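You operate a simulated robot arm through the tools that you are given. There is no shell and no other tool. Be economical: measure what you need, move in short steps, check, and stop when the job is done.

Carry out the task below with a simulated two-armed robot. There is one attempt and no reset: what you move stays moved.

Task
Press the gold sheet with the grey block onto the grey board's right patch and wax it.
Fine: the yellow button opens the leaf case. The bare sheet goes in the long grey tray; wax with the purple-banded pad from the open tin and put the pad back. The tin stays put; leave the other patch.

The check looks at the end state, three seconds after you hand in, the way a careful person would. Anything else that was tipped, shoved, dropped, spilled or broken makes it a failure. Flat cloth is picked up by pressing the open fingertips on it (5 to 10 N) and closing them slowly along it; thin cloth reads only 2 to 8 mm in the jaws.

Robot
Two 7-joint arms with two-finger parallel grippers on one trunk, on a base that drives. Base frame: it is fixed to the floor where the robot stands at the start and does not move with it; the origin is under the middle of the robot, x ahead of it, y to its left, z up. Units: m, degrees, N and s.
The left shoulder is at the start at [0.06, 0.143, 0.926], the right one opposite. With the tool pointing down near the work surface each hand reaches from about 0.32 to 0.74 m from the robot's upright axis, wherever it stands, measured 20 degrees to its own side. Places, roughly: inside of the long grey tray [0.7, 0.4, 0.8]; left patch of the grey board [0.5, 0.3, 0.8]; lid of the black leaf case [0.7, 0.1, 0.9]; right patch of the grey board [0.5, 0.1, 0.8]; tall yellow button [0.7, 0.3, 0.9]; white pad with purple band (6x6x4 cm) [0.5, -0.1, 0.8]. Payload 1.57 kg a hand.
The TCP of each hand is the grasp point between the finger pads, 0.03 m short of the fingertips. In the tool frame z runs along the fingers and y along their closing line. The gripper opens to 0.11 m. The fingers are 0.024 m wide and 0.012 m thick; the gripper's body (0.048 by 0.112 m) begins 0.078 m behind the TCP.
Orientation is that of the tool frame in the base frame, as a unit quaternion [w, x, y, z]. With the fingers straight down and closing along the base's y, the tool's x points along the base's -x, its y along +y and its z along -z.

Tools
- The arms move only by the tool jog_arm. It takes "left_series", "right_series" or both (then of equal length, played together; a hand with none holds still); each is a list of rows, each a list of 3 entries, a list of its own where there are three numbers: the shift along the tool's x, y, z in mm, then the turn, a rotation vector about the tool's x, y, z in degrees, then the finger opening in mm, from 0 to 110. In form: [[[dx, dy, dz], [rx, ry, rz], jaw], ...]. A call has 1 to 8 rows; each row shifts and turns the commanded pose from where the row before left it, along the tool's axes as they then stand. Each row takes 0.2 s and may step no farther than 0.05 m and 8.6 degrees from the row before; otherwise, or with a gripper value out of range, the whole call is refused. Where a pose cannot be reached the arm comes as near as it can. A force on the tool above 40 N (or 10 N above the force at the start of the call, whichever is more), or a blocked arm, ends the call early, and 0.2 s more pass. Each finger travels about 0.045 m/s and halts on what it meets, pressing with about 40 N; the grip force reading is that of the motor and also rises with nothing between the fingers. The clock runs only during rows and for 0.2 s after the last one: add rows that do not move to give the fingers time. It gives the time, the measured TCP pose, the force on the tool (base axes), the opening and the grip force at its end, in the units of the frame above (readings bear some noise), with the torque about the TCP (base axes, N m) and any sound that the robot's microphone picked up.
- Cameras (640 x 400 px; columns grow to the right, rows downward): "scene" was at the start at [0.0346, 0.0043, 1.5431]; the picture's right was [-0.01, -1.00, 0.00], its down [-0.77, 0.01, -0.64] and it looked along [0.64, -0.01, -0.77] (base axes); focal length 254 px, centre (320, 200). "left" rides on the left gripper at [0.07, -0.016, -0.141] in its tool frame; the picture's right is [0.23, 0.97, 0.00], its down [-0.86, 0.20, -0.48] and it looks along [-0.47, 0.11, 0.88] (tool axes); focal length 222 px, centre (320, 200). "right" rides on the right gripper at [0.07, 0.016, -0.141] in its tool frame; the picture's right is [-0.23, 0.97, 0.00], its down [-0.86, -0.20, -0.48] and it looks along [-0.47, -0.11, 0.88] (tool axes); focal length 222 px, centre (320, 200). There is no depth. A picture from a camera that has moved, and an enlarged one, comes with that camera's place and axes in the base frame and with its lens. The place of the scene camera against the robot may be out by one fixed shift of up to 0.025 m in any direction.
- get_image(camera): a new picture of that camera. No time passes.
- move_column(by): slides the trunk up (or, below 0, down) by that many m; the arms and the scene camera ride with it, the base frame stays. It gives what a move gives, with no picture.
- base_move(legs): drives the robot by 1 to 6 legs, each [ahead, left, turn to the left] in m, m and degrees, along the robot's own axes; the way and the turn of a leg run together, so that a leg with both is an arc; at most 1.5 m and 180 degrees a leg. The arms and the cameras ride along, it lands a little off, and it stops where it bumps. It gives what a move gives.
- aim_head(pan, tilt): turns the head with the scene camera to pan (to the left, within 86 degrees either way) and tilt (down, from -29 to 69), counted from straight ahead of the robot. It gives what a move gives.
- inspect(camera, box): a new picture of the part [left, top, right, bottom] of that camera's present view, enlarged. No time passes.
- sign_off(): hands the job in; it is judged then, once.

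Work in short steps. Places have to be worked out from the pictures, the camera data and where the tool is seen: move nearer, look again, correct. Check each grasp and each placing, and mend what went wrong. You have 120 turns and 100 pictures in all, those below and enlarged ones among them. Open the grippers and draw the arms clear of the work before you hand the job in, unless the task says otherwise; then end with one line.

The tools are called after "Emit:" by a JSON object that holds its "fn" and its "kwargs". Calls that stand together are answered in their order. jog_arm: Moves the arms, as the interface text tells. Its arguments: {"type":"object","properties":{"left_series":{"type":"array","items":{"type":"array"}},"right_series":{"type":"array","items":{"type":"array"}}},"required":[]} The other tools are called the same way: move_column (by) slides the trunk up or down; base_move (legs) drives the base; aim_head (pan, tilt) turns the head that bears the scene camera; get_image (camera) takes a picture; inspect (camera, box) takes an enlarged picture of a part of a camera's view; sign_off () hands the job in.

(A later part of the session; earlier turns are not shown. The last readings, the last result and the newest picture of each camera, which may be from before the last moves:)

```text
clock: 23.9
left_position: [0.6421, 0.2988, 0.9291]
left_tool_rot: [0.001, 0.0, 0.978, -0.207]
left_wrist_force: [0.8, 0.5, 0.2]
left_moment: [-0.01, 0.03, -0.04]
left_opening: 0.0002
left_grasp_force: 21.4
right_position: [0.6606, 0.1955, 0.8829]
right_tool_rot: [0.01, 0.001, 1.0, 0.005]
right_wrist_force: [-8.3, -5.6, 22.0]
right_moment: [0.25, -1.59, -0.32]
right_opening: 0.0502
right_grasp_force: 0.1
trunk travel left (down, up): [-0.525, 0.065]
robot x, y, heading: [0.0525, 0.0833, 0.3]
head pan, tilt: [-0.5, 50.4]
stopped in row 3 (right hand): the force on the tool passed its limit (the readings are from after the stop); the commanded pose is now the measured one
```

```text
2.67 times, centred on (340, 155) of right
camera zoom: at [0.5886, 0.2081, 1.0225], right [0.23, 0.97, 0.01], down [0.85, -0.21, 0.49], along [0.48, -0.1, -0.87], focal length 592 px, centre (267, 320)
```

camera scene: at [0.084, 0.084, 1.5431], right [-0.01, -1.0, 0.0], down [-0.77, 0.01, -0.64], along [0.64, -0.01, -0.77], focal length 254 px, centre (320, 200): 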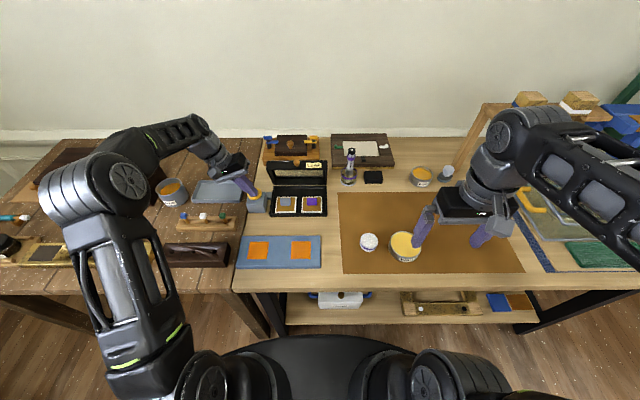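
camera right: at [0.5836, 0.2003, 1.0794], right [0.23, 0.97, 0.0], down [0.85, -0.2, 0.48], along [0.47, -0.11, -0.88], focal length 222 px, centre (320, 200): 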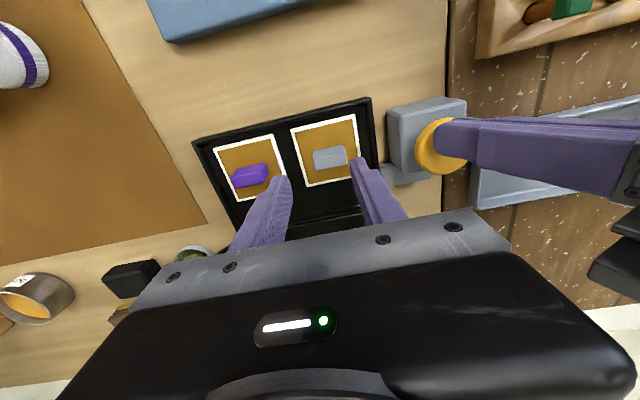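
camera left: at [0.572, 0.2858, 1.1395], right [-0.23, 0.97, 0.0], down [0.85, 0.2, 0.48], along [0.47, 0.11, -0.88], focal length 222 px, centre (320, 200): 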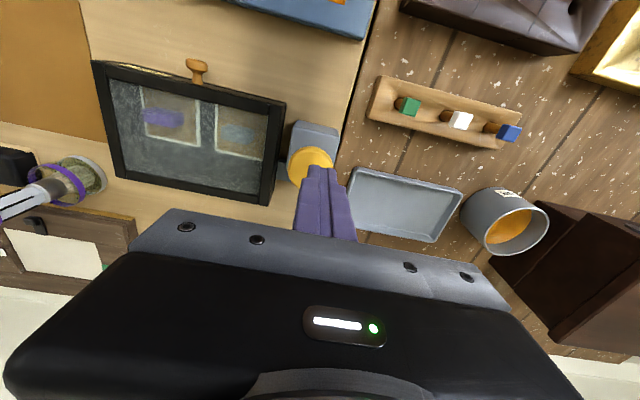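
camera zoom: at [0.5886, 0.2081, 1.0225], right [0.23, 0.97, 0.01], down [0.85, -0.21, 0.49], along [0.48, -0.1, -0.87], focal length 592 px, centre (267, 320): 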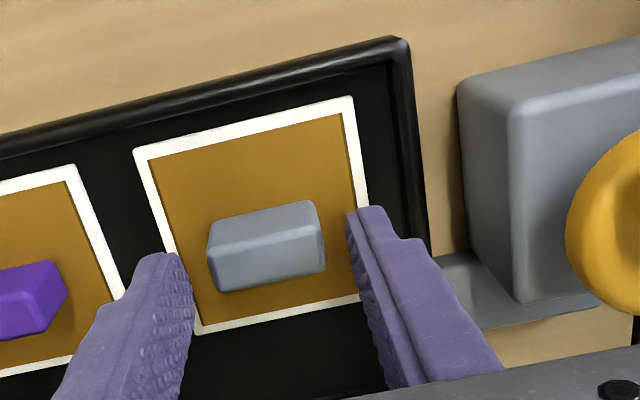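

Something touched: likely the palm or wrist against the open lid (the button force dropped too). I raise 12 mm at once and look at the gap between hand and lid.

Emit:
{"fn": "jog_arm", "kwargs": {"right_series": [[[0, 0, -12], [0, 0, 0], 50], [[0, 0, 0], [0, 0, 0], 50]]}}

Emit:
{"fn": "inspect", "kwargs": {"camera": "scene", "box": [200, 120, 360, 220]}}

Emit:
{"fn": "get_image", "kwargs": {"camera": "left"}}

```text
clock: 24.5
left_position: [0.643, 0.2994, 0.9296]
left_tool_rot: [0.001, 0.0, 0.978, -0.207]
left_wrist_force: [-1.8, -0.7, 5.3]
left_moment: [-0.05, 0.04, 0.02]
left_opening: 0.0
left_grasp_force: 21.4
right_position: [0.6589, 0.1959, 0.8879]
right_tool_rot: [0.005, 0.0, 1.0, 0.002]
right_wrist_force: [-0.1, 0.6, 0.6]
right_moment: [-0.02, 0.01, -0.02]
right_opening: 0.05
right_grasp_force: 0.0
trunk travel left (down, up): [-0.525, 0.065]
robot x, y, heading: [0.0493, 0.0785, -0.0]
head pan, tilt: [-0.5, 50.4]
```

```text
4.00 times, centred on (280, 170) of scene
camera zoom: at [0.0839, 0.0838, 1.543], right [-0.01, -1.0, 0.0], down [-0.77, 0.01, -0.64], along [0.64, -0.01, -0.77], focal length 1015 px, centre (480, 320)
```

zoom: 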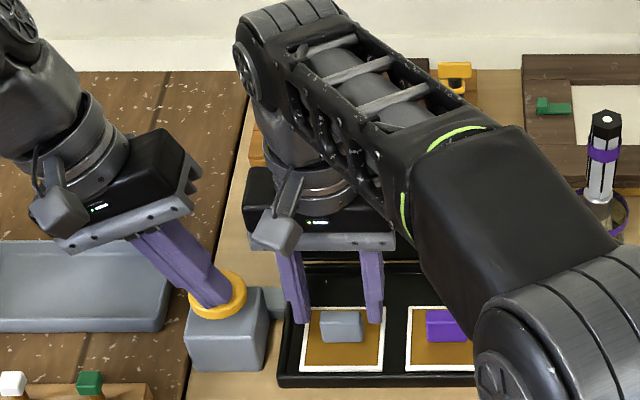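

```text
61 pictures are left
camera left: at [0.5716, 0.3424, 1.0643], right [-0.23, 0.89, -0.4], down [0.85, 0.38, 0.36], along [0.47, -0.26, -0.85], focal length 222 px, centre (320, 200)
```

left: 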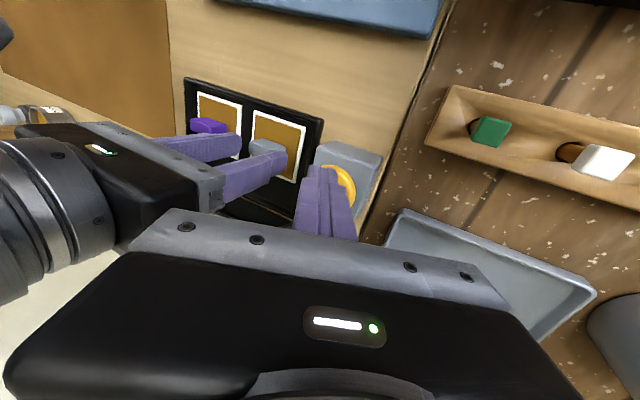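

The right forearm/palm passes low over the open lid. I raise a little and pitch the right hand by 24° so its body leans back toward the robot, away from the lid.

Emit:
{"fn": "jog_arm", "kwargs": {"right_series": [[[0, 0, -20], [0, 0, 0], 50], [[0, 0, 0], [0, -8, 0], 50], [[0, 0, 0], [0, -8, 0], 50], [[0, 0, 0], [0, -8, 0], 50], [[0, 0, 0], [0, 0, 0], 50]]}}

Emit:
{"fn": "inspect", "kwargs": {"camera": "scene", "box": [200, 120, 360, 220]}}

Emit:
{"fn": "get_image", "kwargs": {"camera": "left"}}

```text
clock: 25.7
left_position: [0.6438, 0.3002, 0.9293]
left_tool_rot: [0.0, -0.001, 0.978, -0.207]
left_wrist_force: [1.1, -0.9, 4.3]
left_moment: [-0.01, -0.04, -0.03]
left_opening: 0.0
left_grasp_force: 21.3
right_position: [0.6579, 0.1944, 0.9093]
right_tool_rot: [0.214, 0.001, 0.977, 0.004]
right_wrist_force: [-0.2, -0.1, -0.4]
right_moment: [0.01, -0.03, -0.02]
right_opening: 0.0504
right_grasp_force: 0.0
trunk travel left (down, up): [-0.525, 0.065]
robot x, y, heading: [0.0504, 0.0828, 0.1]
head pan, tilt: [-0.5, 50.4]
```

```text
4.00 times, centred on (280, 170) of scene
camera zoom: at [0.0841, 0.0838, 1.5431], right [-0.01, -1.0, 0.0], down [-0.77, 0.01, -0.64], along [0.64, -0.01, -0.77], focal length 1015 px, centre (480, 320)
```

zoom: 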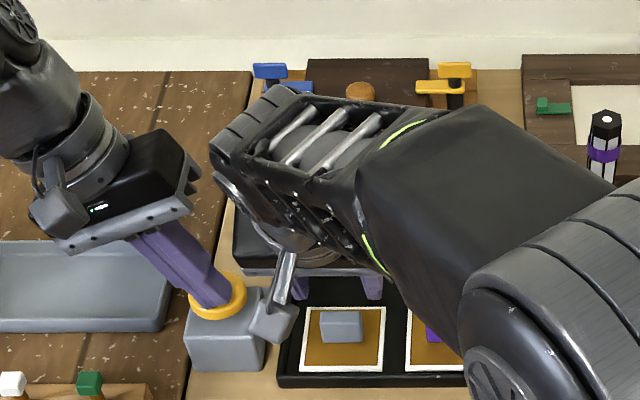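

```text
59 pictures are left
camera left: at [0.5717, 0.3425, 1.0639], right [-0.23, 0.89, -0.4], down [0.85, 0.38, 0.36], along [0.47, -0.26, -0.85], focal length 222 px, centre (320, 200)
```

left: 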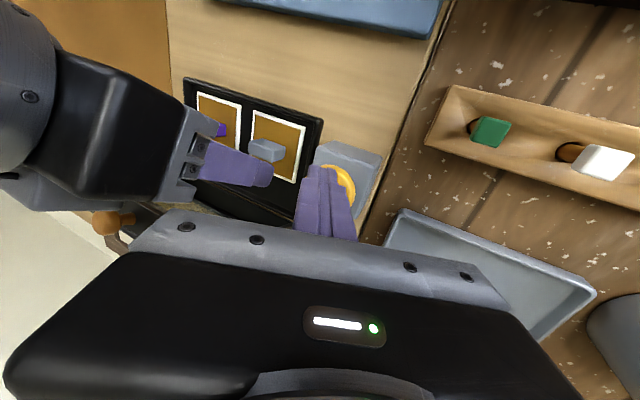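

The hand is now clear of the lid. I shift back 12 mm to centre on the block and descend 22 mm along base z, then check.

Emit:
{"fn": "jog_arm", "kwargs": {"right_series": [[[10.9, 0, -5], [0, 0, 0], 50], [[4.6, 0, 10], [0, 0, 0], 50], [[4.6, 0, 10], [0, 0, 0], 50], [[0, 0, 0], [0, 0, 0], 50]]}}

Emit:
{"fn": "inspect", "kwargs": {"camera": "right", "box": [220, 80, 460, 230]}}

Emit:
{"fn": "inspect", "kwargs": {"camera": "left", "box": [160, 60, 352, 180]}}

```text
clock: 26.7
left_position: [0.6428, 0.2995, 0.9289]
left_tool_rot: [0.0, 0.001, 0.978, -0.207]
left_wrist_force: [0.8, -0.2, 5.2]
left_moment: [-0.04, 0.03, 0.02]
left_opening: 0.0002
left_grasp_force: 21.2
right_position: [0.6467, 0.1937, 0.8874]
right_tool_rot: [0.213, 0.001, 0.977, 0.003]
right_wrist_force: [-0.5, 0.3, 0.1]
right_moment: [-0.04, -0.01, 0.0]
right_opening: 0.0503
right_grasp_force: 0.1
trunk travel left (down, up): [-0.525, 0.065]
robot x, y, heading: [0.0478, 0.0768, -0.3]
head pan, tilt: [-0.5, 50.4]
```

```text
2.67 times, centred on (340, 155) of right
camera zoom: at [0.5248, 0.209, 0.9863], right [0.21, 0.97, 0.1], down [0.58, -0.2, 0.79], along [0.79, -0.11, -0.6], focal length 592 px, centre (267, 320)
```

zoom: 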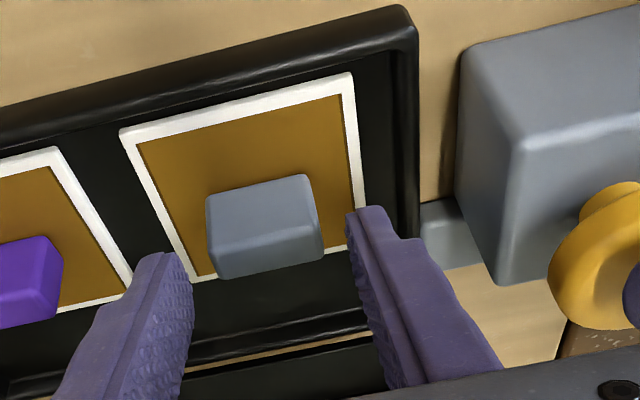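

```text
3.33 times, centred on (256, 120) of left
camera zoom: at [0.5716, 0.3426, 1.0639], right [-0.23, 0.89, -0.4], down [0.85, 0.38, 0.36], along [0.47, -0.26, -0.85], focal length 740 px, centre (533, 467)
```

zoom: 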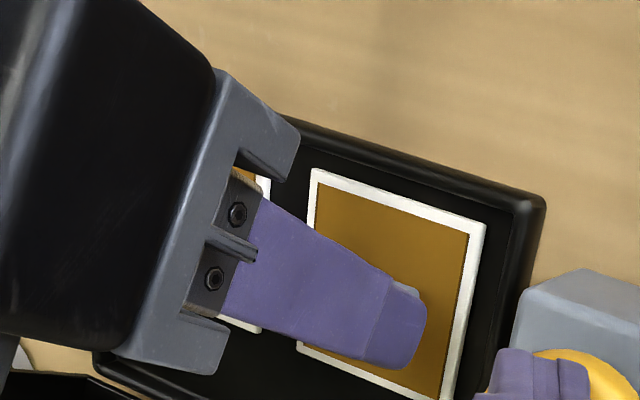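

Aligned (block ≈[0.661, 0.192]). I go down the last 20 mm gently.

Emit:
{"fn": "jog_arm", "kwargs": {"right_series": [[[4.2, -1, 9.1], [0, 0, 0], 50], [[2.5, 0, 5.4], [0, 0, 0], 50], [[1.7, 0, 3.6], [0, 0, 0], 50], [[0, 0, 0], [0, 0, 0], 50]]}}

Emit:
{"fn": "inspect", "kwargs": {"camera": "right", "box": [220, 80, 460, 230]}}

```text
clock: 27.7
left_position: [0.6421, 0.2994, 0.9288]
left_tool_rot: [-0.001, 0.0, 0.978, -0.207]
left_wrist_force: [-1.1, 0.3, 4.7]
left_moment: [0.01, -0.03, -0.03]
left_opening: 0.0002
left_grasp_force: 20.9
right_position: [0.6463, 0.1925, 0.8677]
right_tool_rot: [0.213, 0.0, 0.977, 0.003]
right_wrist_force: [0.2, 0.2, -0.5]
right_moment: [-0.01, -0.01, 0.02]
right_opening: 0.0499
right_grasp_force: 0.1
trunk travel left (down, up): [-0.525, 0.065]
robot x, y, heading: [0.0487, 0.0802, -0.2]
head pan, tilt: [-0.5, 50.4]
```

```text
2.67 times, centred on (340, 155) of right
camera zoom: at [0.5246, 0.2083, 0.9665], right [0.21, 0.97, 0.1], down [0.58, -0.2, 0.79], along [0.79, -0.11, -0.6], focal length 592 px, centre (267, 320)
```

zoom: 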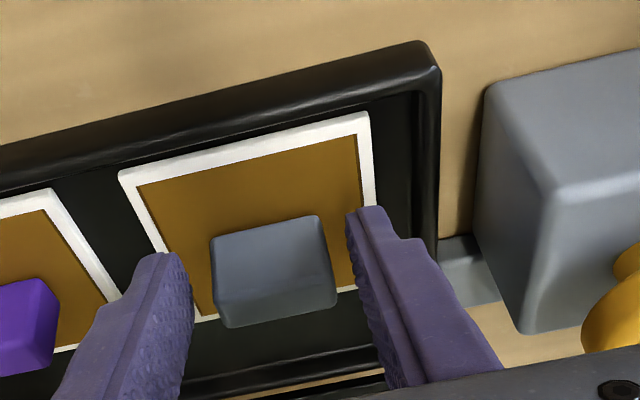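

Fingers straddle the block; I go 4 mm lower and close.

Emit:
{"fn": "jog_arm", "kwargs": {"right_series": [[[1.7, 0, 3.6], [0, 0, 0], 50], [[0, 0, 0], [0, 0, 0], 40], [[0, 0, 0], [0, 0, 0], 30], [[0, 0, 0], [0, 0, 0], 25], [[0, 0, 0], [0, 0, 0], 20], [[0, 0, 0], [0, 0, 0], 20]]}}

Emit:
{"fn": "inspect", "kwargs": {"camera": "right", "box": [220, 80, 460, 230]}}

```text
clock: 29.1
left_position: [0.6431, 0.2996, 0.9293]
left_tool_rot: [0.0, 0.001, 0.978, -0.208]
left_wrist_force: [0.1, 0.4, 6.0]
left_moment: [0.0, -0.01, -0.04]
left_opening: 0.0003
left_grasp_force: 21.8
right_position: [0.6476, 0.1942, 0.8631]
right_tool_rot: [0.213, 0.001, 0.977, 0.003]
right_wrist_force: [0.5, -0.1, 1.2]
right_moment: [-0.06, 0.01, 0.02]
right_opening: 0.0344
right_grasp_force: 39.6
trunk travel left (down, up): [-0.525, 0.065]
robot x, y, heading: [0.0447, 0.0773, 0.0]
head pan, tilt: [-0.5, 50.4]
```

```text
2.67 times, centred on (340, 155) of right
camera zoom: at [0.5247, 0.2083, 0.9631], right [0.21, 0.97, 0.1], down [0.58, -0.2, 0.79], along [0.79, -0.11, -0.6], focal length 592 px, centre (267, 320)
```

zoom: 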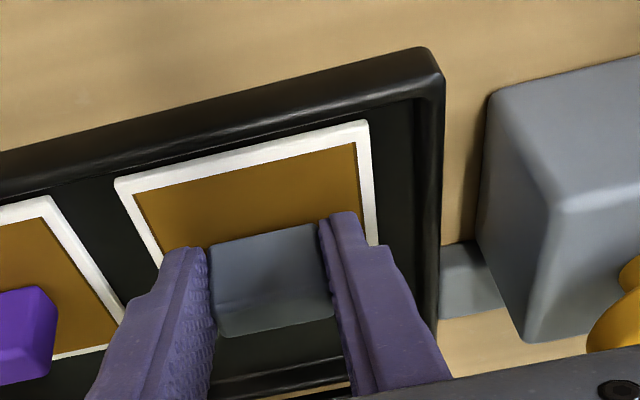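

Gripped at 34 mm opening. I lift straight up 60 mm, in base z.

Emit:
{"fn": "jog_arm", "kwargs": {"right_series": [[[-4.2, 0, -9.1], [0, 0, 0], 20], [[-8.4, 0, -18.2], [0, 0, 0], 20], [[-12.5, 0, -27.2], [0, 0, 0], 20], [[0, 0, 0], [0, 0, 0], 20]]}}

Emit:
{"fn": "inspect", "kwargs": {"camera": "scene", "box": [200, 120, 360, 220]}}

Emit:
{"fn": "get_image", "kwargs": {"camera": "right"}}

```text
clock: 30.1
left_position: [0.6436, 0.2995, 0.9289]
left_tool_rot: [-0.001, 0.0, 0.978, -0.208]
left_wrist_force: [1.0, 0.6, 4.2]
left_moment: [-0.01, 0.0, 0.02]
left_opening: 0.0
left_grasp_force: 21.4
right_position: [0.6471, 0.1941, 0.9231]
right_tool_rot: [0.213, 0.001, 0.977, 0.003]
right_wrist_force: [0.1, -0.1, 0.1]
right_moment: [-0.03, 0.01, 0.03]
right_opening: 0.0342
right_grasp_force: 39.7
trunk travel left (down, up): [-0.525, 0.065]
robot x, y, heading: [0.0505, 0.077, 0.2]
head pan, tilt: [-0.5, 50.4]
```

```text
4.00 times, centred on (280, 170) of scene
camera zoom: at [0.084, 0.0838, 1.5431], right [-0.01, -1.0, 0.0], down [-0.77, 0.01, -0.64], along [0.64, -0.01, -0.77], focal length 1015 px, centre (480, 320)
```

zoom: 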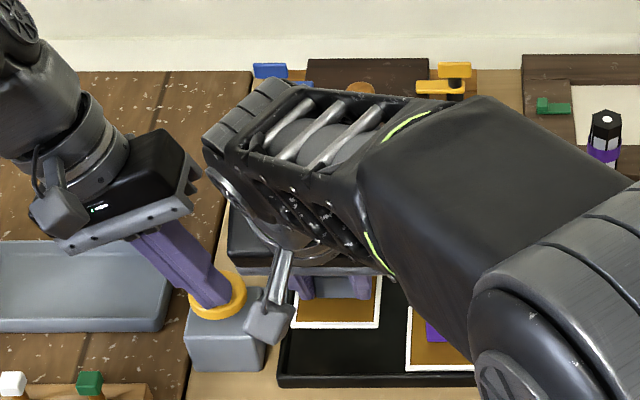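

```text
53 pictures are left
camera right: at [0.5247, 0.2078, 1.023], right [0.21, 0.97, 0.1], down [0.58, -0.2, 0.79], along [0.79, -0.11, -0.6], focal length 222 px, centre (320, 200)
```

right: 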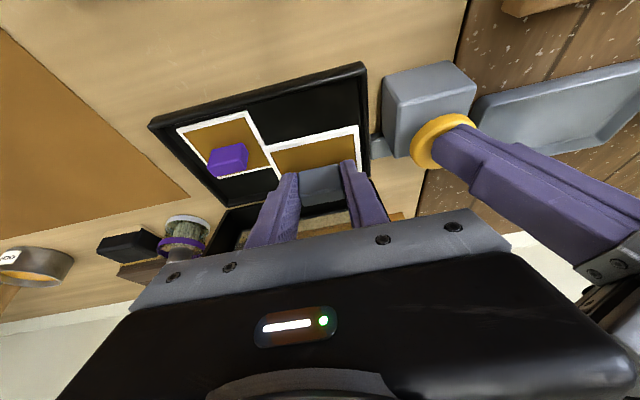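

The sheet is lifted level. I draw it back and sideways to above the right patch (≈[0.476, 0.134]); the block sits 13 mm ahead of the TCP.

Emit:
{"fn": "jog_arm", "kwargs": {"right_series": [[[41.8, 0, -19.2], [0, 0, 0], 20], [[41.8, -20, -19.2], [0, 0, 0], 20], [[41.8, -20, -19.2], [0, 0, 0], 20], [[41.8, -20, -19.2], [0, 0, 0], 20], [[0, 0, 0], [0, 0, 0], 20]]}}

Emit:
{"fn": "get_image", "kwargs": {"camera": "right"}}

Emit:
{"fn": "get_image", "kwargs": {"camera": "scene"}}

```text
refused: row 2 steps farther than a row can; nothing moved
```

```text
52 pictures are left
camera right: at [0.5247, 0.2078, 1.023], right [0.21, 0.97, 0.1], down [0.58, -0.2, 0.79], along [0.79, -0.11, -0.6], focal length 222 px, centre (320, 200)
```

right: 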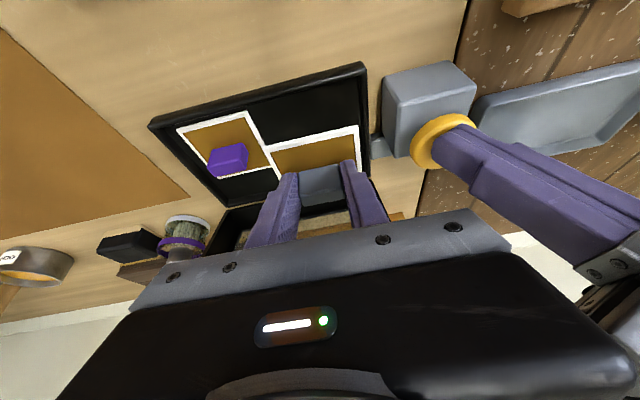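

```text
51 pictures are left
camera scene: at [0.084, 0.0838, 1.5431], right [-0.01, -1.0, 0.0], down [-0.77, 0.01, -0.64], along [0.64, -0.01, -0.77], focal length 254 px, centre (320, 200)
```

scene: 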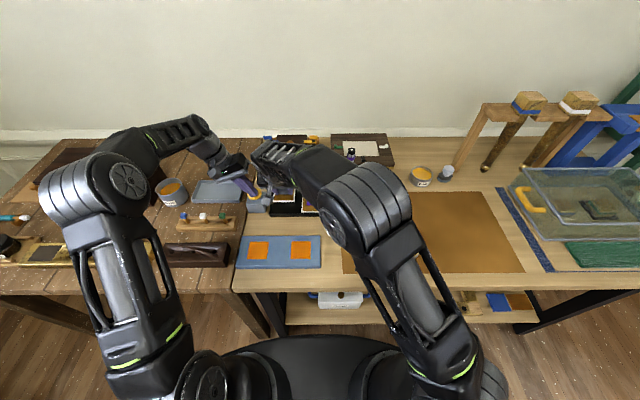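

Too-long row again; I use shorter rows.

Emit:
{"fn": "jog_arm", "kwargs": {"right_series": [[[32, 0, -14.7], [0, 0, 0], 20], [[32, -12, -14.7], [0, 0, 0], 20], [[32, -12, -14.7], [0, 0, 0], 20], [[32, -12, -14.7], [0, 0, 0], 20], [[32, -12, -14.7], [0, 0, 0], 20], [[7, -11, -3.2], [0, 0, 0], 20], [[0, 0, 0], [0, 0, 0], 20]]}}

Emit:
{"fn": "get_image", "kwargs": {"camera": "right"}}

Emit:
{"fn": "get_image", "kwargs": {"camera": "scene"}}

```text
clock: 31.7
left_position: [0.6438, 0.2994, 0.9279]
left_tool_rot: [0.0, 0.0, 0.978, -0.208]
left_wrist_force: [0.7, 0.4, 4.3]
left_moment: [-0.01, -0.03, 0.01]
left_opening: 0.0001
left_grasp_force: 21.4
right_position: [0.4634, 0.1344, 0.922]
right_tool_rot: [0.213, 0.001, 0.977, 0.003]
right_wrist_force: [0.3, 0.6, -0.4]
right_moment: [0.04, 0.01, 0.01]
right_opening: 0.0344
right_grasp_force: 39.4
trunk travel left (down, up): [-0.525, 0.065]
robot x, y, heading: [0.0503, 0.0771, -0.1]
head pan, tilt: [-0.5, 50.4]
```

```text
50 pictures are left
camera right: at [0.3414, 0.1487, 1.0222], right [0.21, 0.97, 0.1], down [0.58, -0.21, 0.79], along [0.79, -0.11, -0.6], focal length 222 px, centre (320, 200)
```

right: 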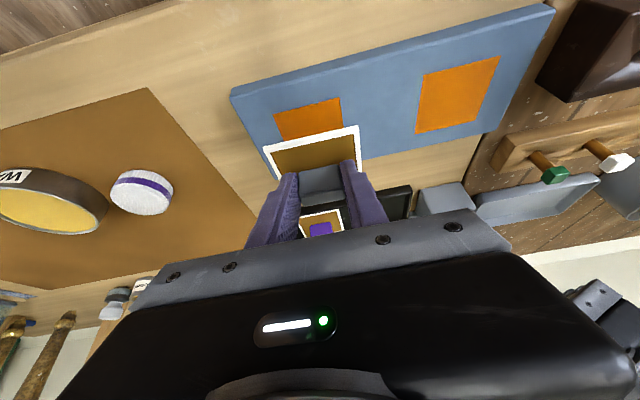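

```text
49 pictures are left
camera scene: at [0.0839, 0.0838, 1.5431], right [-0.01, -1.0, 0.0], down [-0.77, 0.01, -0.64], along [0.64, -0.01, -0.77], focal length 254 px, centre (320, 200)
```

scene: 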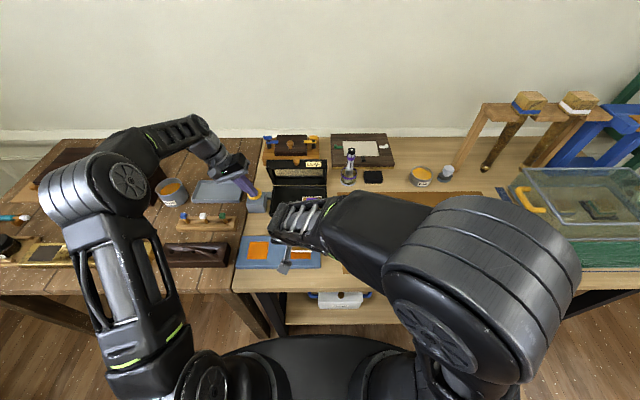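

Sheet and patch are aligned within about 1 mm (patch ≈[0.478, 0.132]). I let go of the button with the left hand (raise it) and lower the sheet most of the way.

Emit:
{"fn": "jog_arm", "kwargs": {"left_series": [[[0, -4, -9], [0, 0, 0], 0], [[0, -4, -9], [0, 0, 0], 0], [[0, -8, -18], [0, 0, 0], 0], [[0, -8, -18], [0, 0, 0], 0], [[0, 0, 0], [0, 0, 0], 0]], "right_series": [[[4.2, -1, 9.1], [0, 0, 0], 20], [[4.2, 0, 9.1], [0, 0, 0], 20], [[4.2, 0, 9.1], [0, 0, 0], 20], [[0, 0, 0], [0, 0, 0], 20], [[0, 0, 0], [0, 0, 0], 20]]}}

Emit:
{"fn": "get_image", "kwargs": {"camera": "right"}}

```text
clock: 32.9
left_position: [0.6432, 0.2989, 0.9879]
left_tool_rot: [0.0, 0.0, 0.978, -0.208]
left_wrist_force: [-1.0, 0.2, -0.3]
left_moment: [0.01, -0.02, -0.01]
left_opening: 0.0
left_grasp_force: 21.4
right_position: [0.4645, 0.1349, 0.8922]
right_tool_rot: [0.212, 0.0, 0.977, 0.003]
right_wrist_force: [1.6, 0.2, 0.0]
right_moment: [-0.04, -0.04, -0.03]
right_opening: 0.0342
right_grasp_force: 40.0
trunk travel left (down, up): [-0.525, 0.065]
robot x, y, heading: [0.0496, 0.0794, 0.0]
head pan, tilt: [-0.5, 50.4]
```

```text
48 pictures are left
camera right: at [0.3414, 0.1481, 0.9927], right [0.21, 0.97, 0.1], down [0.58, -0.2, 0.79], along [0.79, -0.11, -0.61], focal length 222 px, centre (320, 200)
```

right: 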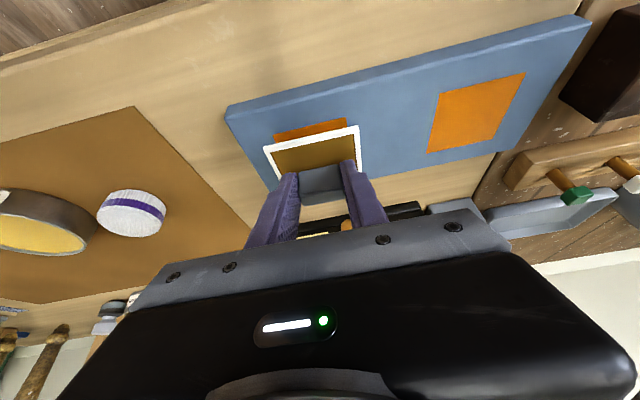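

Still aligned. I lower the rest in small steps until contact force builds.

Emit:
{"fn": "jog_arm", "kwargs": {"right_series": [[[3.3, 0, 7.3], [0, 0, 0], 20], [[1.3, 0, 2.7], [0, 0, 0], 20], [[1.3, 0, 2.7], [0, 0, 0], 20], [[0, 0, 0], [0, 0, 0], 20]]}}

Emit:
{"fn": "inspect", "kwargs": {"camera": "right", "box": [220, 80, 460, 230]}}

```text
clock: 33.9
left_position: [0.6427, 0.2984, 0.9874]
left_tool_rot: [0.0, 0.0, 0.978, -0.208]
left_wrist_force: [0.3, 0.3, -0.3]
left_moment: [-0.02, 0.0, 0.02]
left_opening: 0.0
left_grasp_force: 21.2
right_position: [0.4628, 0.1336, 0.879]
right_tool_rot: [0.212, 0.001, 0.977, 0.004]
right_wrist_force: [0.0, -0.5, -0.4]
right_moment: [-0.04, 0.0, -0.01]
right_opening: 0.0342
right_grasp_force: 40.1
trunk travel left (down, up): [-0.525, 0.065]
robot x, y, heading: [0.0508, 0.0806, -0.3]
head pan, tilt: [-0.5, 50.4]
```

```text
2.67 times, centred on (340, 155) of right
camera zoom: at [0.3414, 0.1481, 0.9785], right [0.21, 0.97, 0.1], down [0.58, -0.2, 0.79], along [0.79, -0.11, -0.6], focal length 592 px, centre (267, 320)
```

zoom: 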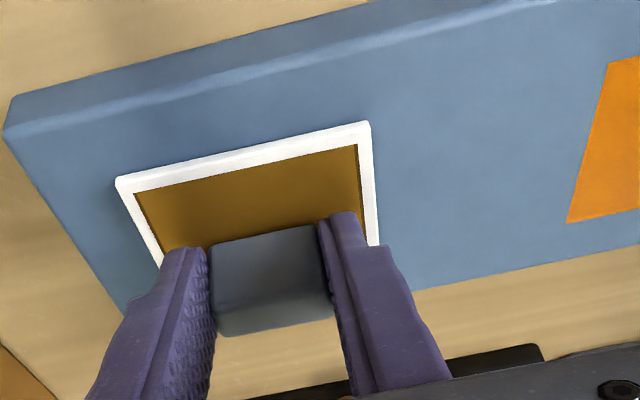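

The patch is just covered. I continue down in 2 mm steps to press.

Emit:
{"fn": "jog_arm", "kwargs": {"right_series": [[[0.84, 0, 1.82], [0, 0, 0], 20], [[0.84, 0, 1.82], [0, 0, 0], 20], [[0.84, 0, 1.82], [0, 0, 0], 20], [[0, 0, 0], [0, 0, 0], 20]]}}

```text
clock: 34.9
left_position: [0.6423, 0.2987, 0.989]
left_tool_rot: [0.001, 0.0, 0.978, -0.206]
left_wrist_force: [0.4, 0.6, 0.6]
left_moment: [0.01, -0.03, -0.01]
left_opening: 0.0001
left_grasp_force: 21.7
right_position: [0.4638, 0.1342, 0.8751]
right_tool_rot: [0.215, 0.0, 0.977, 0.005]
right_wrist_force: [1.0, -2.1, 35.0]
right_moment: [-0.62, -0.44, -0.03]
right_opening: 0.0344
right_grasp_force: 40.4
trunk travel left (down, up): [-0.525, 0.065]
robot x, y, heading: [0.0512, 0.0797, -0.2]
head pan, tilt: [-0.5, 50.4]
```

A 35 N press at board contact (TCP z 0.875), with the contact biased to −y. I hold and rock the sheet slightly by +1° so that the +y side is pressed too.

Emit:
{"fn": "jog_arm", "kwargs": {"right_series": [[[0, 0, 0], [0, 0, 0], 20], [[0, 0, 0], [0.6, 0, 0], 20], [[0, 0, 0], [0.6, 0, 0], 20], [[0, 0, 0], [0, 0, 0], 20], [[0, 0, 0], [0, 0, 0], 20]]}}

```text
clock: 36.1
left_position: [0.6415, 0.2988, 0.989]
left_tool_rot: [0.001, 0.0, 0.978, -0.207]
left_wrist_force: [0.2, -0.4, -0.7]
left_moment: [-0.02, 0.02, 0.02]
left_opening: 0.0001
left_grasp_force: 21.1
right_position: [0.4631, 0.1356, 0.8749]
right_tool_rot: [0.214, 0.003, 0.977, -0.006]
right_wrist_force: [3.7, 1.3, 36.8]
right_moment: [0.46, -0.49, -0.05]
right_opening: 0.0342
right_grasp_force: 40.1
trunk travel left (down, up): [-0.525, 0.065]
robot x, y, heading: [0.0481, 0.0797, 0.3]
head pan, tilt: [-0.5, 50.4]
```

Both sides have been pressed now. I level back, relax the force, open the jaws and rise clear.

Emit:
{"fn": "jog_arm", "kwargs": {"right_series": [[[0, 0, 0], [-0.6, 0, 0], 20], [[0, 0, 0], [0, 0, 0], 20], [[-0.6, 0, -1.4], [0, 0, 0], 20], [[0, 0, 0], [0, 0, 0], 50], [[0, 0, 0], [0, 0, 0], 50], [[-4.2, 0, -9.1], [0, 0, 0], 50], [[-8.4, 0, -18.2], [0, 0, 0], 50], [[-12.5, 0, -27.2], [0, 0, 0], 50]]}}

Emit:
{"fn": "get_image", "kwargs": {"camera": "right"}}

```text
clock: 37.9
left_position: [0.6433, 0.2985, 0.987]
left_tool_rot: [-0.001, 0.0, 0.978, -0.206]
left_wrist_force: [-0.4, 0.1, 0.0]
left_moment: [0.01, -0.04, -0.03]
left_opening: 0.0
left_grasp_force: 21.2
right_position: [0.4621, 0.1328, 0.9348]
right_tool_rot: [0.213, 0.003, 0.977, -0.003]
right_wrist_force: [0.2, -0.1, 0.2]
right_moment: [-0.03, 0.01, 0.01]
right_opening: 0.0499
right_grasp_force: 0.1
trunk travel left (down, up): [-0.525, 0.065]
robot x, y, heading: [0.0497, 0.0803, -0.1]
head pan, tilt: [-0.5, 50.4]
```

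```text
46 pictures are left
camera right: at [0.3403, 0.1497, 1.0336], right [0.21, 0.97, 0.09], down [0.58, -0.2, 0.79], along [0.79, -0.12, -0.6], focal length 222 px, centre (320, 200)
```

right: 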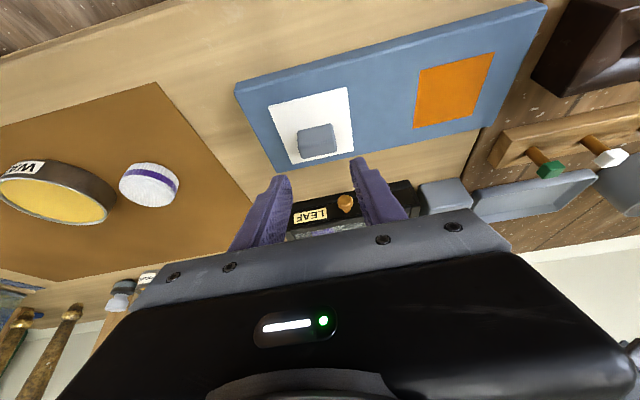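

The sheet turned white (bare): the gold has transferred. Right hand goes up and away to the right, left hand rises and returns to vertical.

Emit:
{"fn": "jog_arm", "kwargs": {"right_series": [[[-16.7, 0, -36.3], [0, 0, 0], 50], [[-16.7, 0, -36.3], [0, 0, 0], 50], [[0, -45, 0], [0, 8, 0], 80], [[0, -45, 0], [0, 8, 0], 80], [[0, -45, 0], [0, 8, 0], 80], [[0, -45, 0], [0, 0, 0], 80], [[0, -45, 0], [0, 0, 0], 80], [[0, -45, 0], [0, 0, 0], 80]], "left_series": [[[0, -12, -27], [0, 0, 0], 0], [[0, 0, 0], [-8, 0, 0], 50], [[0, 0, 0], [-8, 0, 0], 50], [[0, 0, 0], [-8, 0, 0], 50], [[40, 0, 0], [0, 0, 0], 50], [[40, 0, 0], [0, 0, 0], 50], [[30, -30, 0], [0, 0, 0], 50], [[30, -30, 0], [0, 0, 0], 50]]}}

Emit:
{"fn": "get_image", "kwargs": {"camera": "left"}}

Emit:
{"fn": "get_image", "kwargs": {"camera": "scene"}}

```text
clock: 39.7
left_position: [0.5032, 0.2372, 1.017]
left_tool_rot: [0.001, 0.0, 1.0, 0.0]
left_wrist_force: [0.7, 0.0, 0.0]
left_moment: [0.03, 0.0, -0.01]
left_opening: 0.0503
left_grasp_force: 0.0
right_position: [0.461, -0.1358, 1.0162]
right_tool_rot: [0.005, 0.001, 1.0, -0.002]
right_wrist_force: [0.8, -0.9, -0.2]
right_moment: [0.01, -0.03, -0.01]
right_opening: 0.0799
right_grasp_force: 0.0
trunk travel left (down, up): [-0.525, 0.065]
robot x, y, heading: [0.0529, 0.0797, -0.2]
head pan, tilt: [-0.5, 50.4]
```

```text
45 pictures are left
camera left: at [0.4306, 0.2222, 1.1584], right [-0.23, 0.97, 0.0], down [0.85, 0.2, 0.48], along [0.47, 0.11, -0.88], focal length 222 px, centre (320, 200)
```

left: 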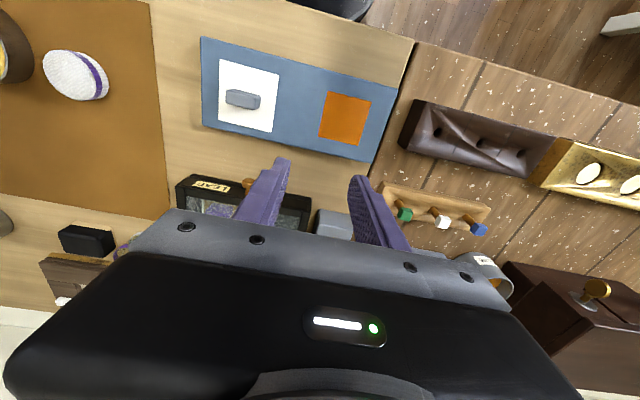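

```text
44 pictures are left
camera scene: at [0.0833, 0.0828, 1.5432], right [-0.01, -1.0, 0.0], down [-0.77, 0.01, -0.64], along [0.64, 0.0, -0.77], focal length 254 px, centre (320, 200)
```

scene: 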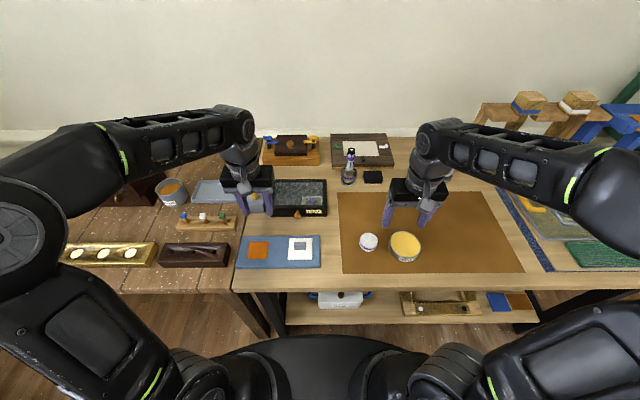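

The block is at about [0.476, 0.134]. I move the left hand above it and descend to just over it.

Emit:
{"fn": "jog_arm", "kwargs": {"left_series": [[[14, -35, 0], [0, 0, 0], 50], [[13, -35, 0], [0, 0, 0], 50], [[0, -33, 20], [0, 0, 0], 50], [[0, 0, 40], [0, 0, 0], 50], [[0, 0, 40], [0, 0, 0], 50], [[0, 0, 0], [0, 0, 0], 50]]}}

Emit:
{"fn": "inspect", "kwargs": {"camera": "left", "box": [200, 70, 440, 220]}}

```text
clock: 41.1
left_position: [0.4752, 0.1341, 0.9174]
left_tool_rot: [0.0, 0.0, 1.0, 0.0]
left_wrist_force: [-0.1, 0.0, -0.5]
left_moment: [0.01, 0.0, 0.02]
left_opening: 0.05
left_grasp_force: 0.1
right_position: [0.4616, -0.1348, 1.0155]
right_tool_rot: [0.005, 0.002, 1.0, -0.002]
right_wrist_force: [-0.1, -0.1, 0.2]
right_moment: [-0.02, -0.01, 0.02]
right_opening: 0.0799
right_grasp_force: 0.1
trunk travel left (down, up): [-0.525, 0.065]
robot x, y, heading: [0.0482, 0.081, 0.2]
head pan, tilt: [-0.5, 50.4]
```

```text
2.67 times, centred on (320, 145) of left
camera zoom: at [0.4045, 0.1206, 1.0582], right [-0.23, 0.97, 0.0], down [0.85, 0.2, 0.48], along [0.47, 0.11, -0.88], focal length 592 px, centre (320, 347)
```

zoom: 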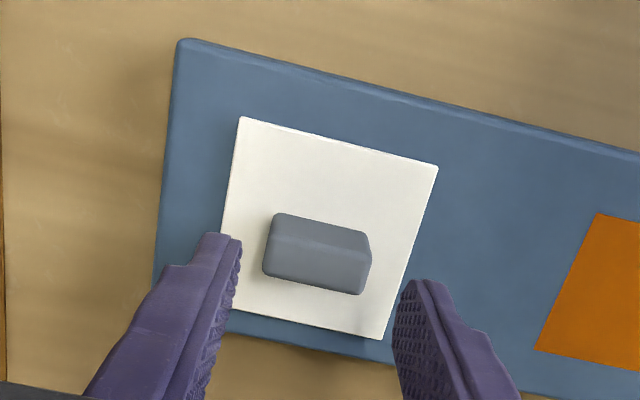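

Aligned. I descend to TCP z ≈ 0.877 and close on the block.

Emit:
{"fn": "jog_arm", "kwargs": {"left_series": [[[0, 0, 20], [0, 0, 0], 50], [[0, 0, 12], [0, 0, 0], 50], [[0, 0, 8], [0, 0, 0], 50], [[0, 0, 0], [0, 0, 0], 40], [[0, 0, 0], [0, 0, 0], 30], [[0, 0, 0], [0, 0, 0], 20], [[0, 0, 0], [0, 0, 0], 20], [[0, 0, 0], [0, 0, 0], 20]]}}

Emit:
{"fn": "inspect", "kwargs": {"camera": "left", "box": [200, 70, 440, 220]}}

```text
clock: 42.9
left_position: [0.4776, 0.1368, 0.8763]
left_tool_rot: [-0.001, 0.0, 1.0, 0.0]
left_wrist_force: [-1.0, -0.4, 0.2]
left_moment: [-0.03, -0.02, -0.02]
left_opening: 0.0343
left_grasp_force: 39.7
right_position: [0.4621, -0.1352, 1.0158]
right_tool_rot: [0.005, 0.003, 1.0, -0.002]
right_wrist_force: [0.3, -0.3, -0.6]
right_moment: [0.01, -0.01, 0.01]
right_opening: 0.0798
right_grasp_force: 0.2
trunk travel left (down, up): [-0.525, 0.065]
robot x, y, heading: [0.0506, 0.0773, -0.1]
head pan, tilt: [-0.5, 50.4]
```

```text
2.67 times, centred on (320, 145) of left
camera zoom: at [0.4054, 0.1206, 1.018], right [-0.23, 0.97, 0.0], down [0.85, 0.2, 0.48], along [0.47, 0.11, -0.88], focal length 592 px, centre (320, 347)
```

zoom: 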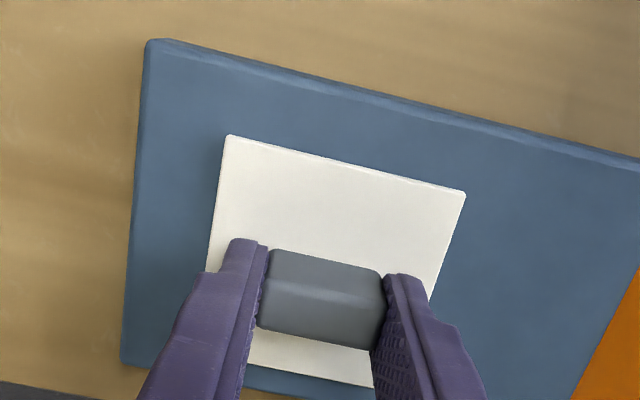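

Gripped. I lift straight up 70 mm and look at the patch beneath.

Emit:
{"fn": "jog_arm", "kwargs": {"left_series": [[[0, 0, -6], [0, 0, 0], 20], [[0, 0, -24], [0, 0, 0], 20], [[0, 0, -40], [0, 0, 0], 20], [[-20, 40, 0], [0, 0, 0], 20], [[-20, 40, 0], [0, 0, 0], 20], [[0, 0, 0], [0, 0, 0], 20]]}}

Emit:
{"fn": "get_image", "kwargs": {"camera": "scene"}}

Emit:
{"fn": "inspect", "kwargs": {"camera": "left", "box": [180, 0, 500, 200]}}

```text
clock: 44.3
left_position: [0.5172, 0.2153, 0.947]
left_tool_rot: [0.0, 0.0, 1.0, 0.001]
left_wrist_force: [-1.5, 0.6, 0.2]
left_moment: [0.02, 0.0, 0.01]
left_opening: 0.0343
left_grasp_force: 40.1
right_position: [0.4618, -0.1355, 1.0151]
right_tool_rot: [0.005, 0.003, 1.0, -0.002]
right_wrist_force: [-0.1, 0.3, 0.2]
right_moment: [-0.02, 0.01, -0.01]
right_opening: 0.0803
right_grasp_force: 0.0
trunk travel left (down, up): [-0.525, 0.065]
robot x, y, heading: [0.0483, 0.0786, 0.1]
head pan, tilt: [-0.5, 50.4]
```

```text
41 pictures are left
camera scene: at [0.0843, 0.0836, 1.5431], right [-0.01, -1.0, 0.0], down [-0.77, 0.01, -0.64], along [0.64, -0.01, -0.77], focal length 254 px, centre (320, 200)
```

scene: 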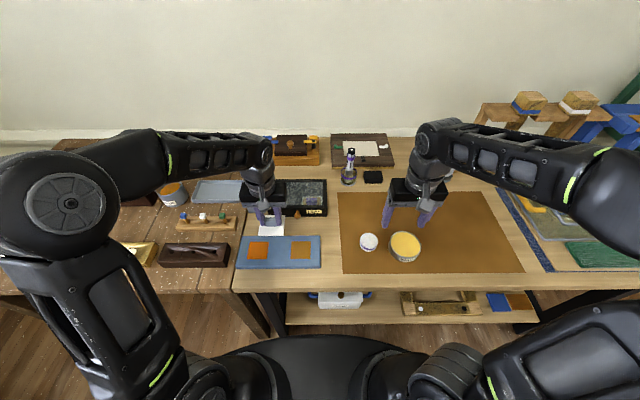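

```text
2.00 times, centred on (340, 100) of left
camera zoom: at [0.4453, 0.2009, 1.0876], right [-0.23, 0.97, 0.0], down [0.85, 0.2, 0.48], along [0.47, 0.11, -0.88], focal length 444 px, centre (280, 400)
```

zoom: 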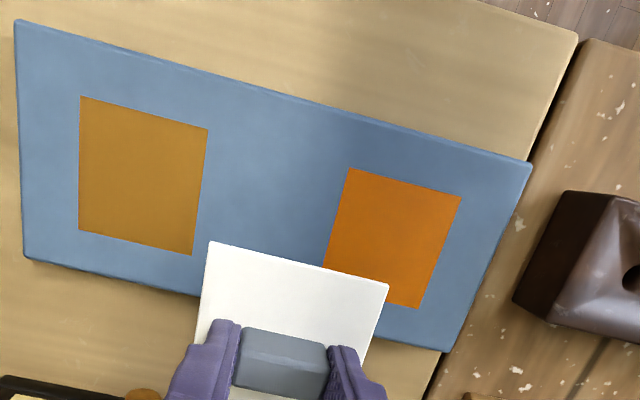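

The right patch is fully gold. For the tray (inner about x 0.67–0.77, y 0.37–0.52) I need more reach, so I raise the sheet and drive 0.10 m left.

Emit:
{"fn": "jog_arm", "kwargs": {"left_series": [[[0, 0, -30], [0, 0, 0], 20], [[0, 0, -30], [0, 0, 0], 20]]}}

Emit:
{"fn": "base_move", "kwargs": {"legs": [[0, 0.1, 0]]}}

Emit:
{"fn": "get_image", "kwargs": {"camera": "left"}}

```text
clock: 44.9
left_position: [0.515, 0.2157, 1.0066]
left_tool_rot: [0.0, 0.0, 1.0, 0.001]
left_wrist_force: [-0.2, -0.1, 0.7]
left_moment: [-0.03, 0.0, -0.02]
left_opening: 0.0342
left_grasp_force: 39.6
right_position: [0.4608, -0.1358, 1.0159]
right_tool_rot: [0.005, 0.003, 1.0, -0.001]
right_wrist_force: [1.0, -0.1, 0.4]
right_moment: [-0.02, 0.01, 0.02]
right_opening: 0.08
right_grasp_force: 0.2
trunk travel left (down, up): [-0.525, 0.065]
robot x, y, heading: [0.05, 0.0798, 0.0]
head pan, tilt: [-0.5, 50.4]
```

```text
clock: 46.0
left_position: [0.5155, 0.3159, 1.0069]
left_tool_rot: [0.0, -0.001, 1.0, 0.001]
left_wrist_force: [0.0, 0.9, -0.1]
left_moment: [-0.08, -0.03, 0.0]
left_opening: 0.0344
left_grasp_force: 39.8
right_position: [0.4622, -0.0354, 1.0163]
right_tool_rot: [0.005, 0.002, 1.0, -0.003]
right_wrist_force: [0.0, 0.2, -0.2]
right_moment: [-0.05, 0.04, 0.03]
right_opening: 0.0798
right_grasp_force: 0.1
trunk travel left (down, up): [-0.525, 0.065]
robot x, y, heading: [0.0497, 0.1824, 0.3]
head pan, tilt: [-0.5, 50.4]
```

```text
39 pictures are left
camera left: at [0.4443, 0.3015, 1.147], right [-0.23, 0.97, 0.0], down [0.85, 0.2, 0.48], along [0.47, 0.11, -0.88], focal length 222 px, centre (320, 200)
```

left: 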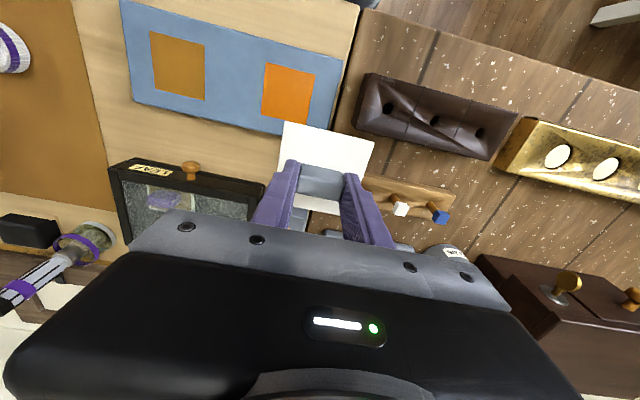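

I move left first, then ahead and a bit lower, toward the tray.

Emit:
{"fn": "jog_arm", "kwargs": {"left_series": [[[0, 40, 0], [0, 0, 0], 20], [[0, 42, 0], [0, 0, 0], 20], [[-10, 42, 5], [0, 0, 0], 20], [[-45, 0, 10], [0, 0, 0], 20], [[-45, 0, 10], [0, 0, 0], 20], [[-45, 0, 10], [0, 0, 0], 20], [[-40, 0, 5], [0, 0, 0], 20], [[0, 0, 0], [0, 0, 0], 20]]}}

Emit:
{"fn": "get_image", "kwargs": {"camera": "left"}}

Emit:
{"fn": "get_image", "kwargs": {"camera": "scene"}}

```text
clock: 47.8
left_position: [0.6994, 0.4402, 0.9669]
left_tool_rot: [-0.001, -0.001, 1.0, 0.0]
left_wrist_force: [-0.3, 0.1, -0.4]
left_moment: [-0.01, 0.0, 0.0]
left_opening: 0.0342
left_grasp_force: 40.8
right_position: [0.462, -0.0356, 1.0166]
right_tool_rot: [0.004, 0.002, 1.0, -0.002]
right_wrist_force: [-0.1, 0.3, 0.8]
right_moment: [0.02, 0.0, 0.0]
right_opening: 0.08
right_grasp_force: 0.1
trunk travel left (down, up): [-0.525, 0.065]
robot x, y, heading: [0.0553, 0.1786, 0.2]
head pan, tilt: [-0.5, 50.4]
```

```text
38 pictures are left
camera left: at [0.6284, 0.4247, 1.107], right [-0.23, 0.97, 0.0], down [0.86, 0.2, 0.48], along [0.47, 0.11, -0.88], focal length 222 px, centre (320, 200)
```

left: 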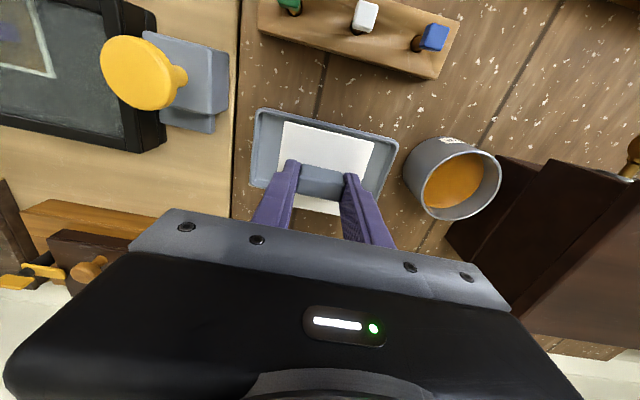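

```text
37 pictures are left
camera scene: at [0.0836, 0.1833, 1.5431], right [-0.01, -1.0, 0.0], down [-0.77, 0.01, -0.64], along [0.64, 0.0, -0.77], focal length 254 px, centre (320, 200)
```

scene: 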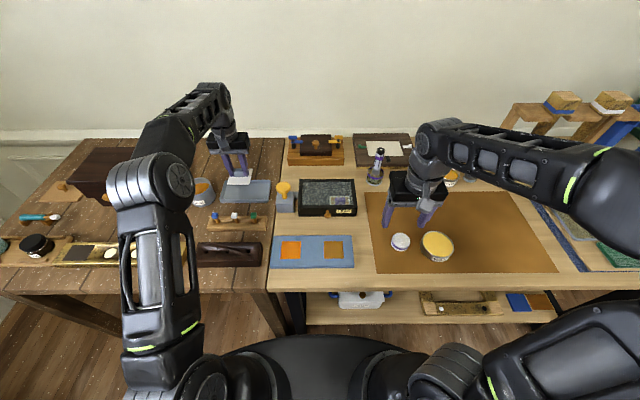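

Tray outer rim: x ≈0.673–0.775, y 0.364–0.531; I aim the sheet centre at [0.723, 0.448] and lower to a hover.

Emit:
{"fn": "jog_arm", "kwargs": {"left_series": [[[0, 4, 20], [0, 0, 0], 20], [[-12, 4, 10], [0, 0, 0], 20], [[-12, 0, 10], [0, 0, 0], 20], [[0, 0, 10], [0, 0, 0], 20], [[0, 0, 0], [0, 0, 0], 20]]}}

Emit:
{"fn": "inspect", "kwargs": {"camera": "left", "box": [200, 70, 440, 220]}}

Emit:
{"fn": "inspect", "kwargs": {"camera": "scene", "box": [180, 130, 292, 200]}}

```text
clock: 49.0
left_position: [0.7241, 0.4479, 0.9152]
left_tool_rot: [0.0, -0.001, 1.0, 0.001]
left_wrist_force: [-1.1, 0.2, 0.3]
left_moment: [0.04, -0.01, 0.0]
left_opening: 0.0345
left_grasp_force: 40.3
right_position: [0.4618, -0.0361, 1.0162]
right_tool_rot: [0.006, 0.001, 1.0, -0.002]
right_wrist_force: [-0.4, -0.5, -0.6]
right_moment: [0.01, 0.01, 0.0]
right_opening: 0.0799
right_grasp_force: 0.1
trunk travel left (down, up): [-0.525, 0.065]
robot x, y, heading: [0.0476, 0.1795, 0.2]
head pan, tilt: [-0.5, 50.4]
```

```text
2.67 times, centred on (320, 145) of left
camera zoom: at [0.6535, 0.4325, 1.0571], right [-0.23, 0.97, 0.0], down [0.85, 0.2, 0.48], along [0.47, 0.11, -0.88], focal length 592 px, centre (320, 347)
```

zoom: 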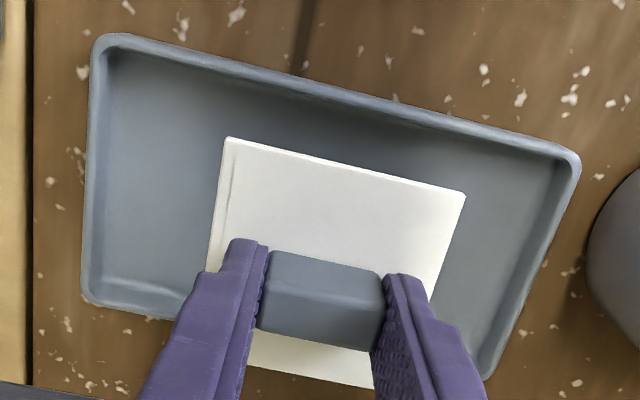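

```text
5.71 times, centred on (236, 165) of scene
camera zoom: at [0.0844, 0.1833, 1.5431], right [-0.01, -1.0, 0.0], down [-0.77, 0.01, -0.64], along [0.64, 0.0, -0.77], focal length 1450 px, centre (800, 400)
```

zoom: 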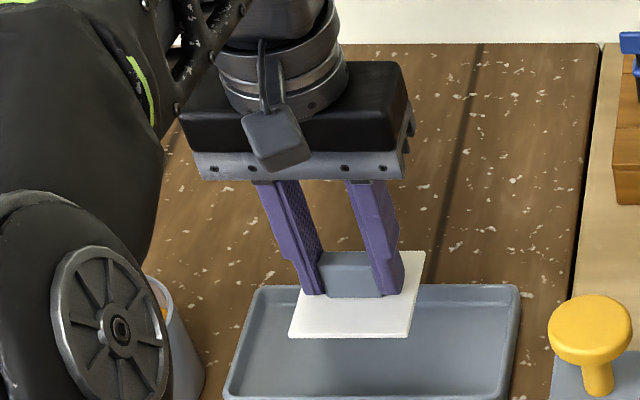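

Sheet is centred to within a few mm; I shift back 4 mm and lower it into the tray gently.

Emit:
{"fn": "jog_arm", "kwargs": {"left_series": [[[4, 0, 15], [0, 0, 0], 20], [[0, 0, 15], [0, 0, 0], 20], [[0, 0, 10], [0, 0, 0], 20], [[0, 0, 4], [0, 0, 0], 20], [[0, 0, 3], [0, 0, 0], 20], [[0, 0, 0], [0, 0, 0], 20]]}}

Emit:
{"fn": "inspect", "kwargs": {"camera": "left", "box": [200, 70, 440, 220]}}

```text
clock: 50.4
left_position: [0.7203, 0.4476, 0.87]
left_tool_rot: [0.0, -0.001, 1.0, 0.0]
left_wrist_force: [-0.1, 1.2, 0.2]
left_moment: [0.0, 0.03, 0.01]
left_opening: 0.0343
left_grasp_force: 40.0
right_position: [0.4613, -0.0347, 1.0153]
right_tool_rot: [0.006, 0.001, 1.0, -0.001]
right_wrist_force: [0.5, 0.1, 0.2]
right_moment: [-0.02, 0.01, 0.02]
right_opening: 0.0797
right_grasp_force: 0.0
trunk travel left (down, up): [-0.525, 0.065]
robot x, y, heading: [0.0502, 0.183, -0.0]
head pan, tilt: [-0.5, 50.4]
```

```text
2.67 times, centred on (320, 145) of left
camera zoom: at [0.649, 0.4323, 1.0095], right [-0.23, 0.97, 0.0], down [0.85, 0.2, 0.48], along [0.47, 0.11, -0.88], focal length 592 px, centre (320, 347)
```

zoom: 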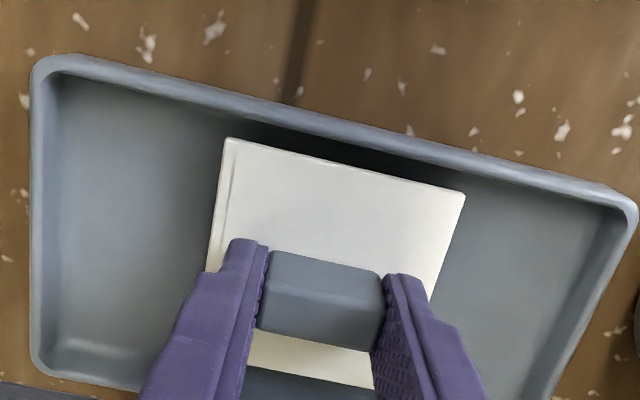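

It sits inside the tray, just above the floor. I lower the last millimetres until a light contact.

Emit:
{"fn": "jog_arm", "kwargs": {"left_series": [[[0, 0, 3], [0, 0, 0], 20], [[0, 0, 2], [0, 0, 0], 20], [[0, 0, 2], [0, 0, 0], 20], [[0, 0, 0], [0, 0, 0], 20]]}}

```text
clock: 51.4
left_position: [0.7198, 0.4472, 0.8616]
left_tool_rot: [0.0, -0.001, 1.0, 0.001]
left_wrist_force: [-0.7, 0.4, 0.0]
left_moment: [-0.01, -0.01, -0.03]
left_opening: 0.0345
left_grasp_force: 40.1
right_position: [0.4621, -0.0347, 1.0154]
right_tool_rot: [0.005, 0.002, 1.0, -0.001]
right_wrist_force: [-1.4, 0.5, 1.2]
right_moment: [0.0, -0.01, -0.02]
right_opening: 0.08
right_grasp_force: 0.0
trunk travel left (down, up): [-0.525, 0.065]
robot x, y, heading: [0.047, 0.1769, 0.2]
head pan, tilt: [-0.5, 50.4]
```

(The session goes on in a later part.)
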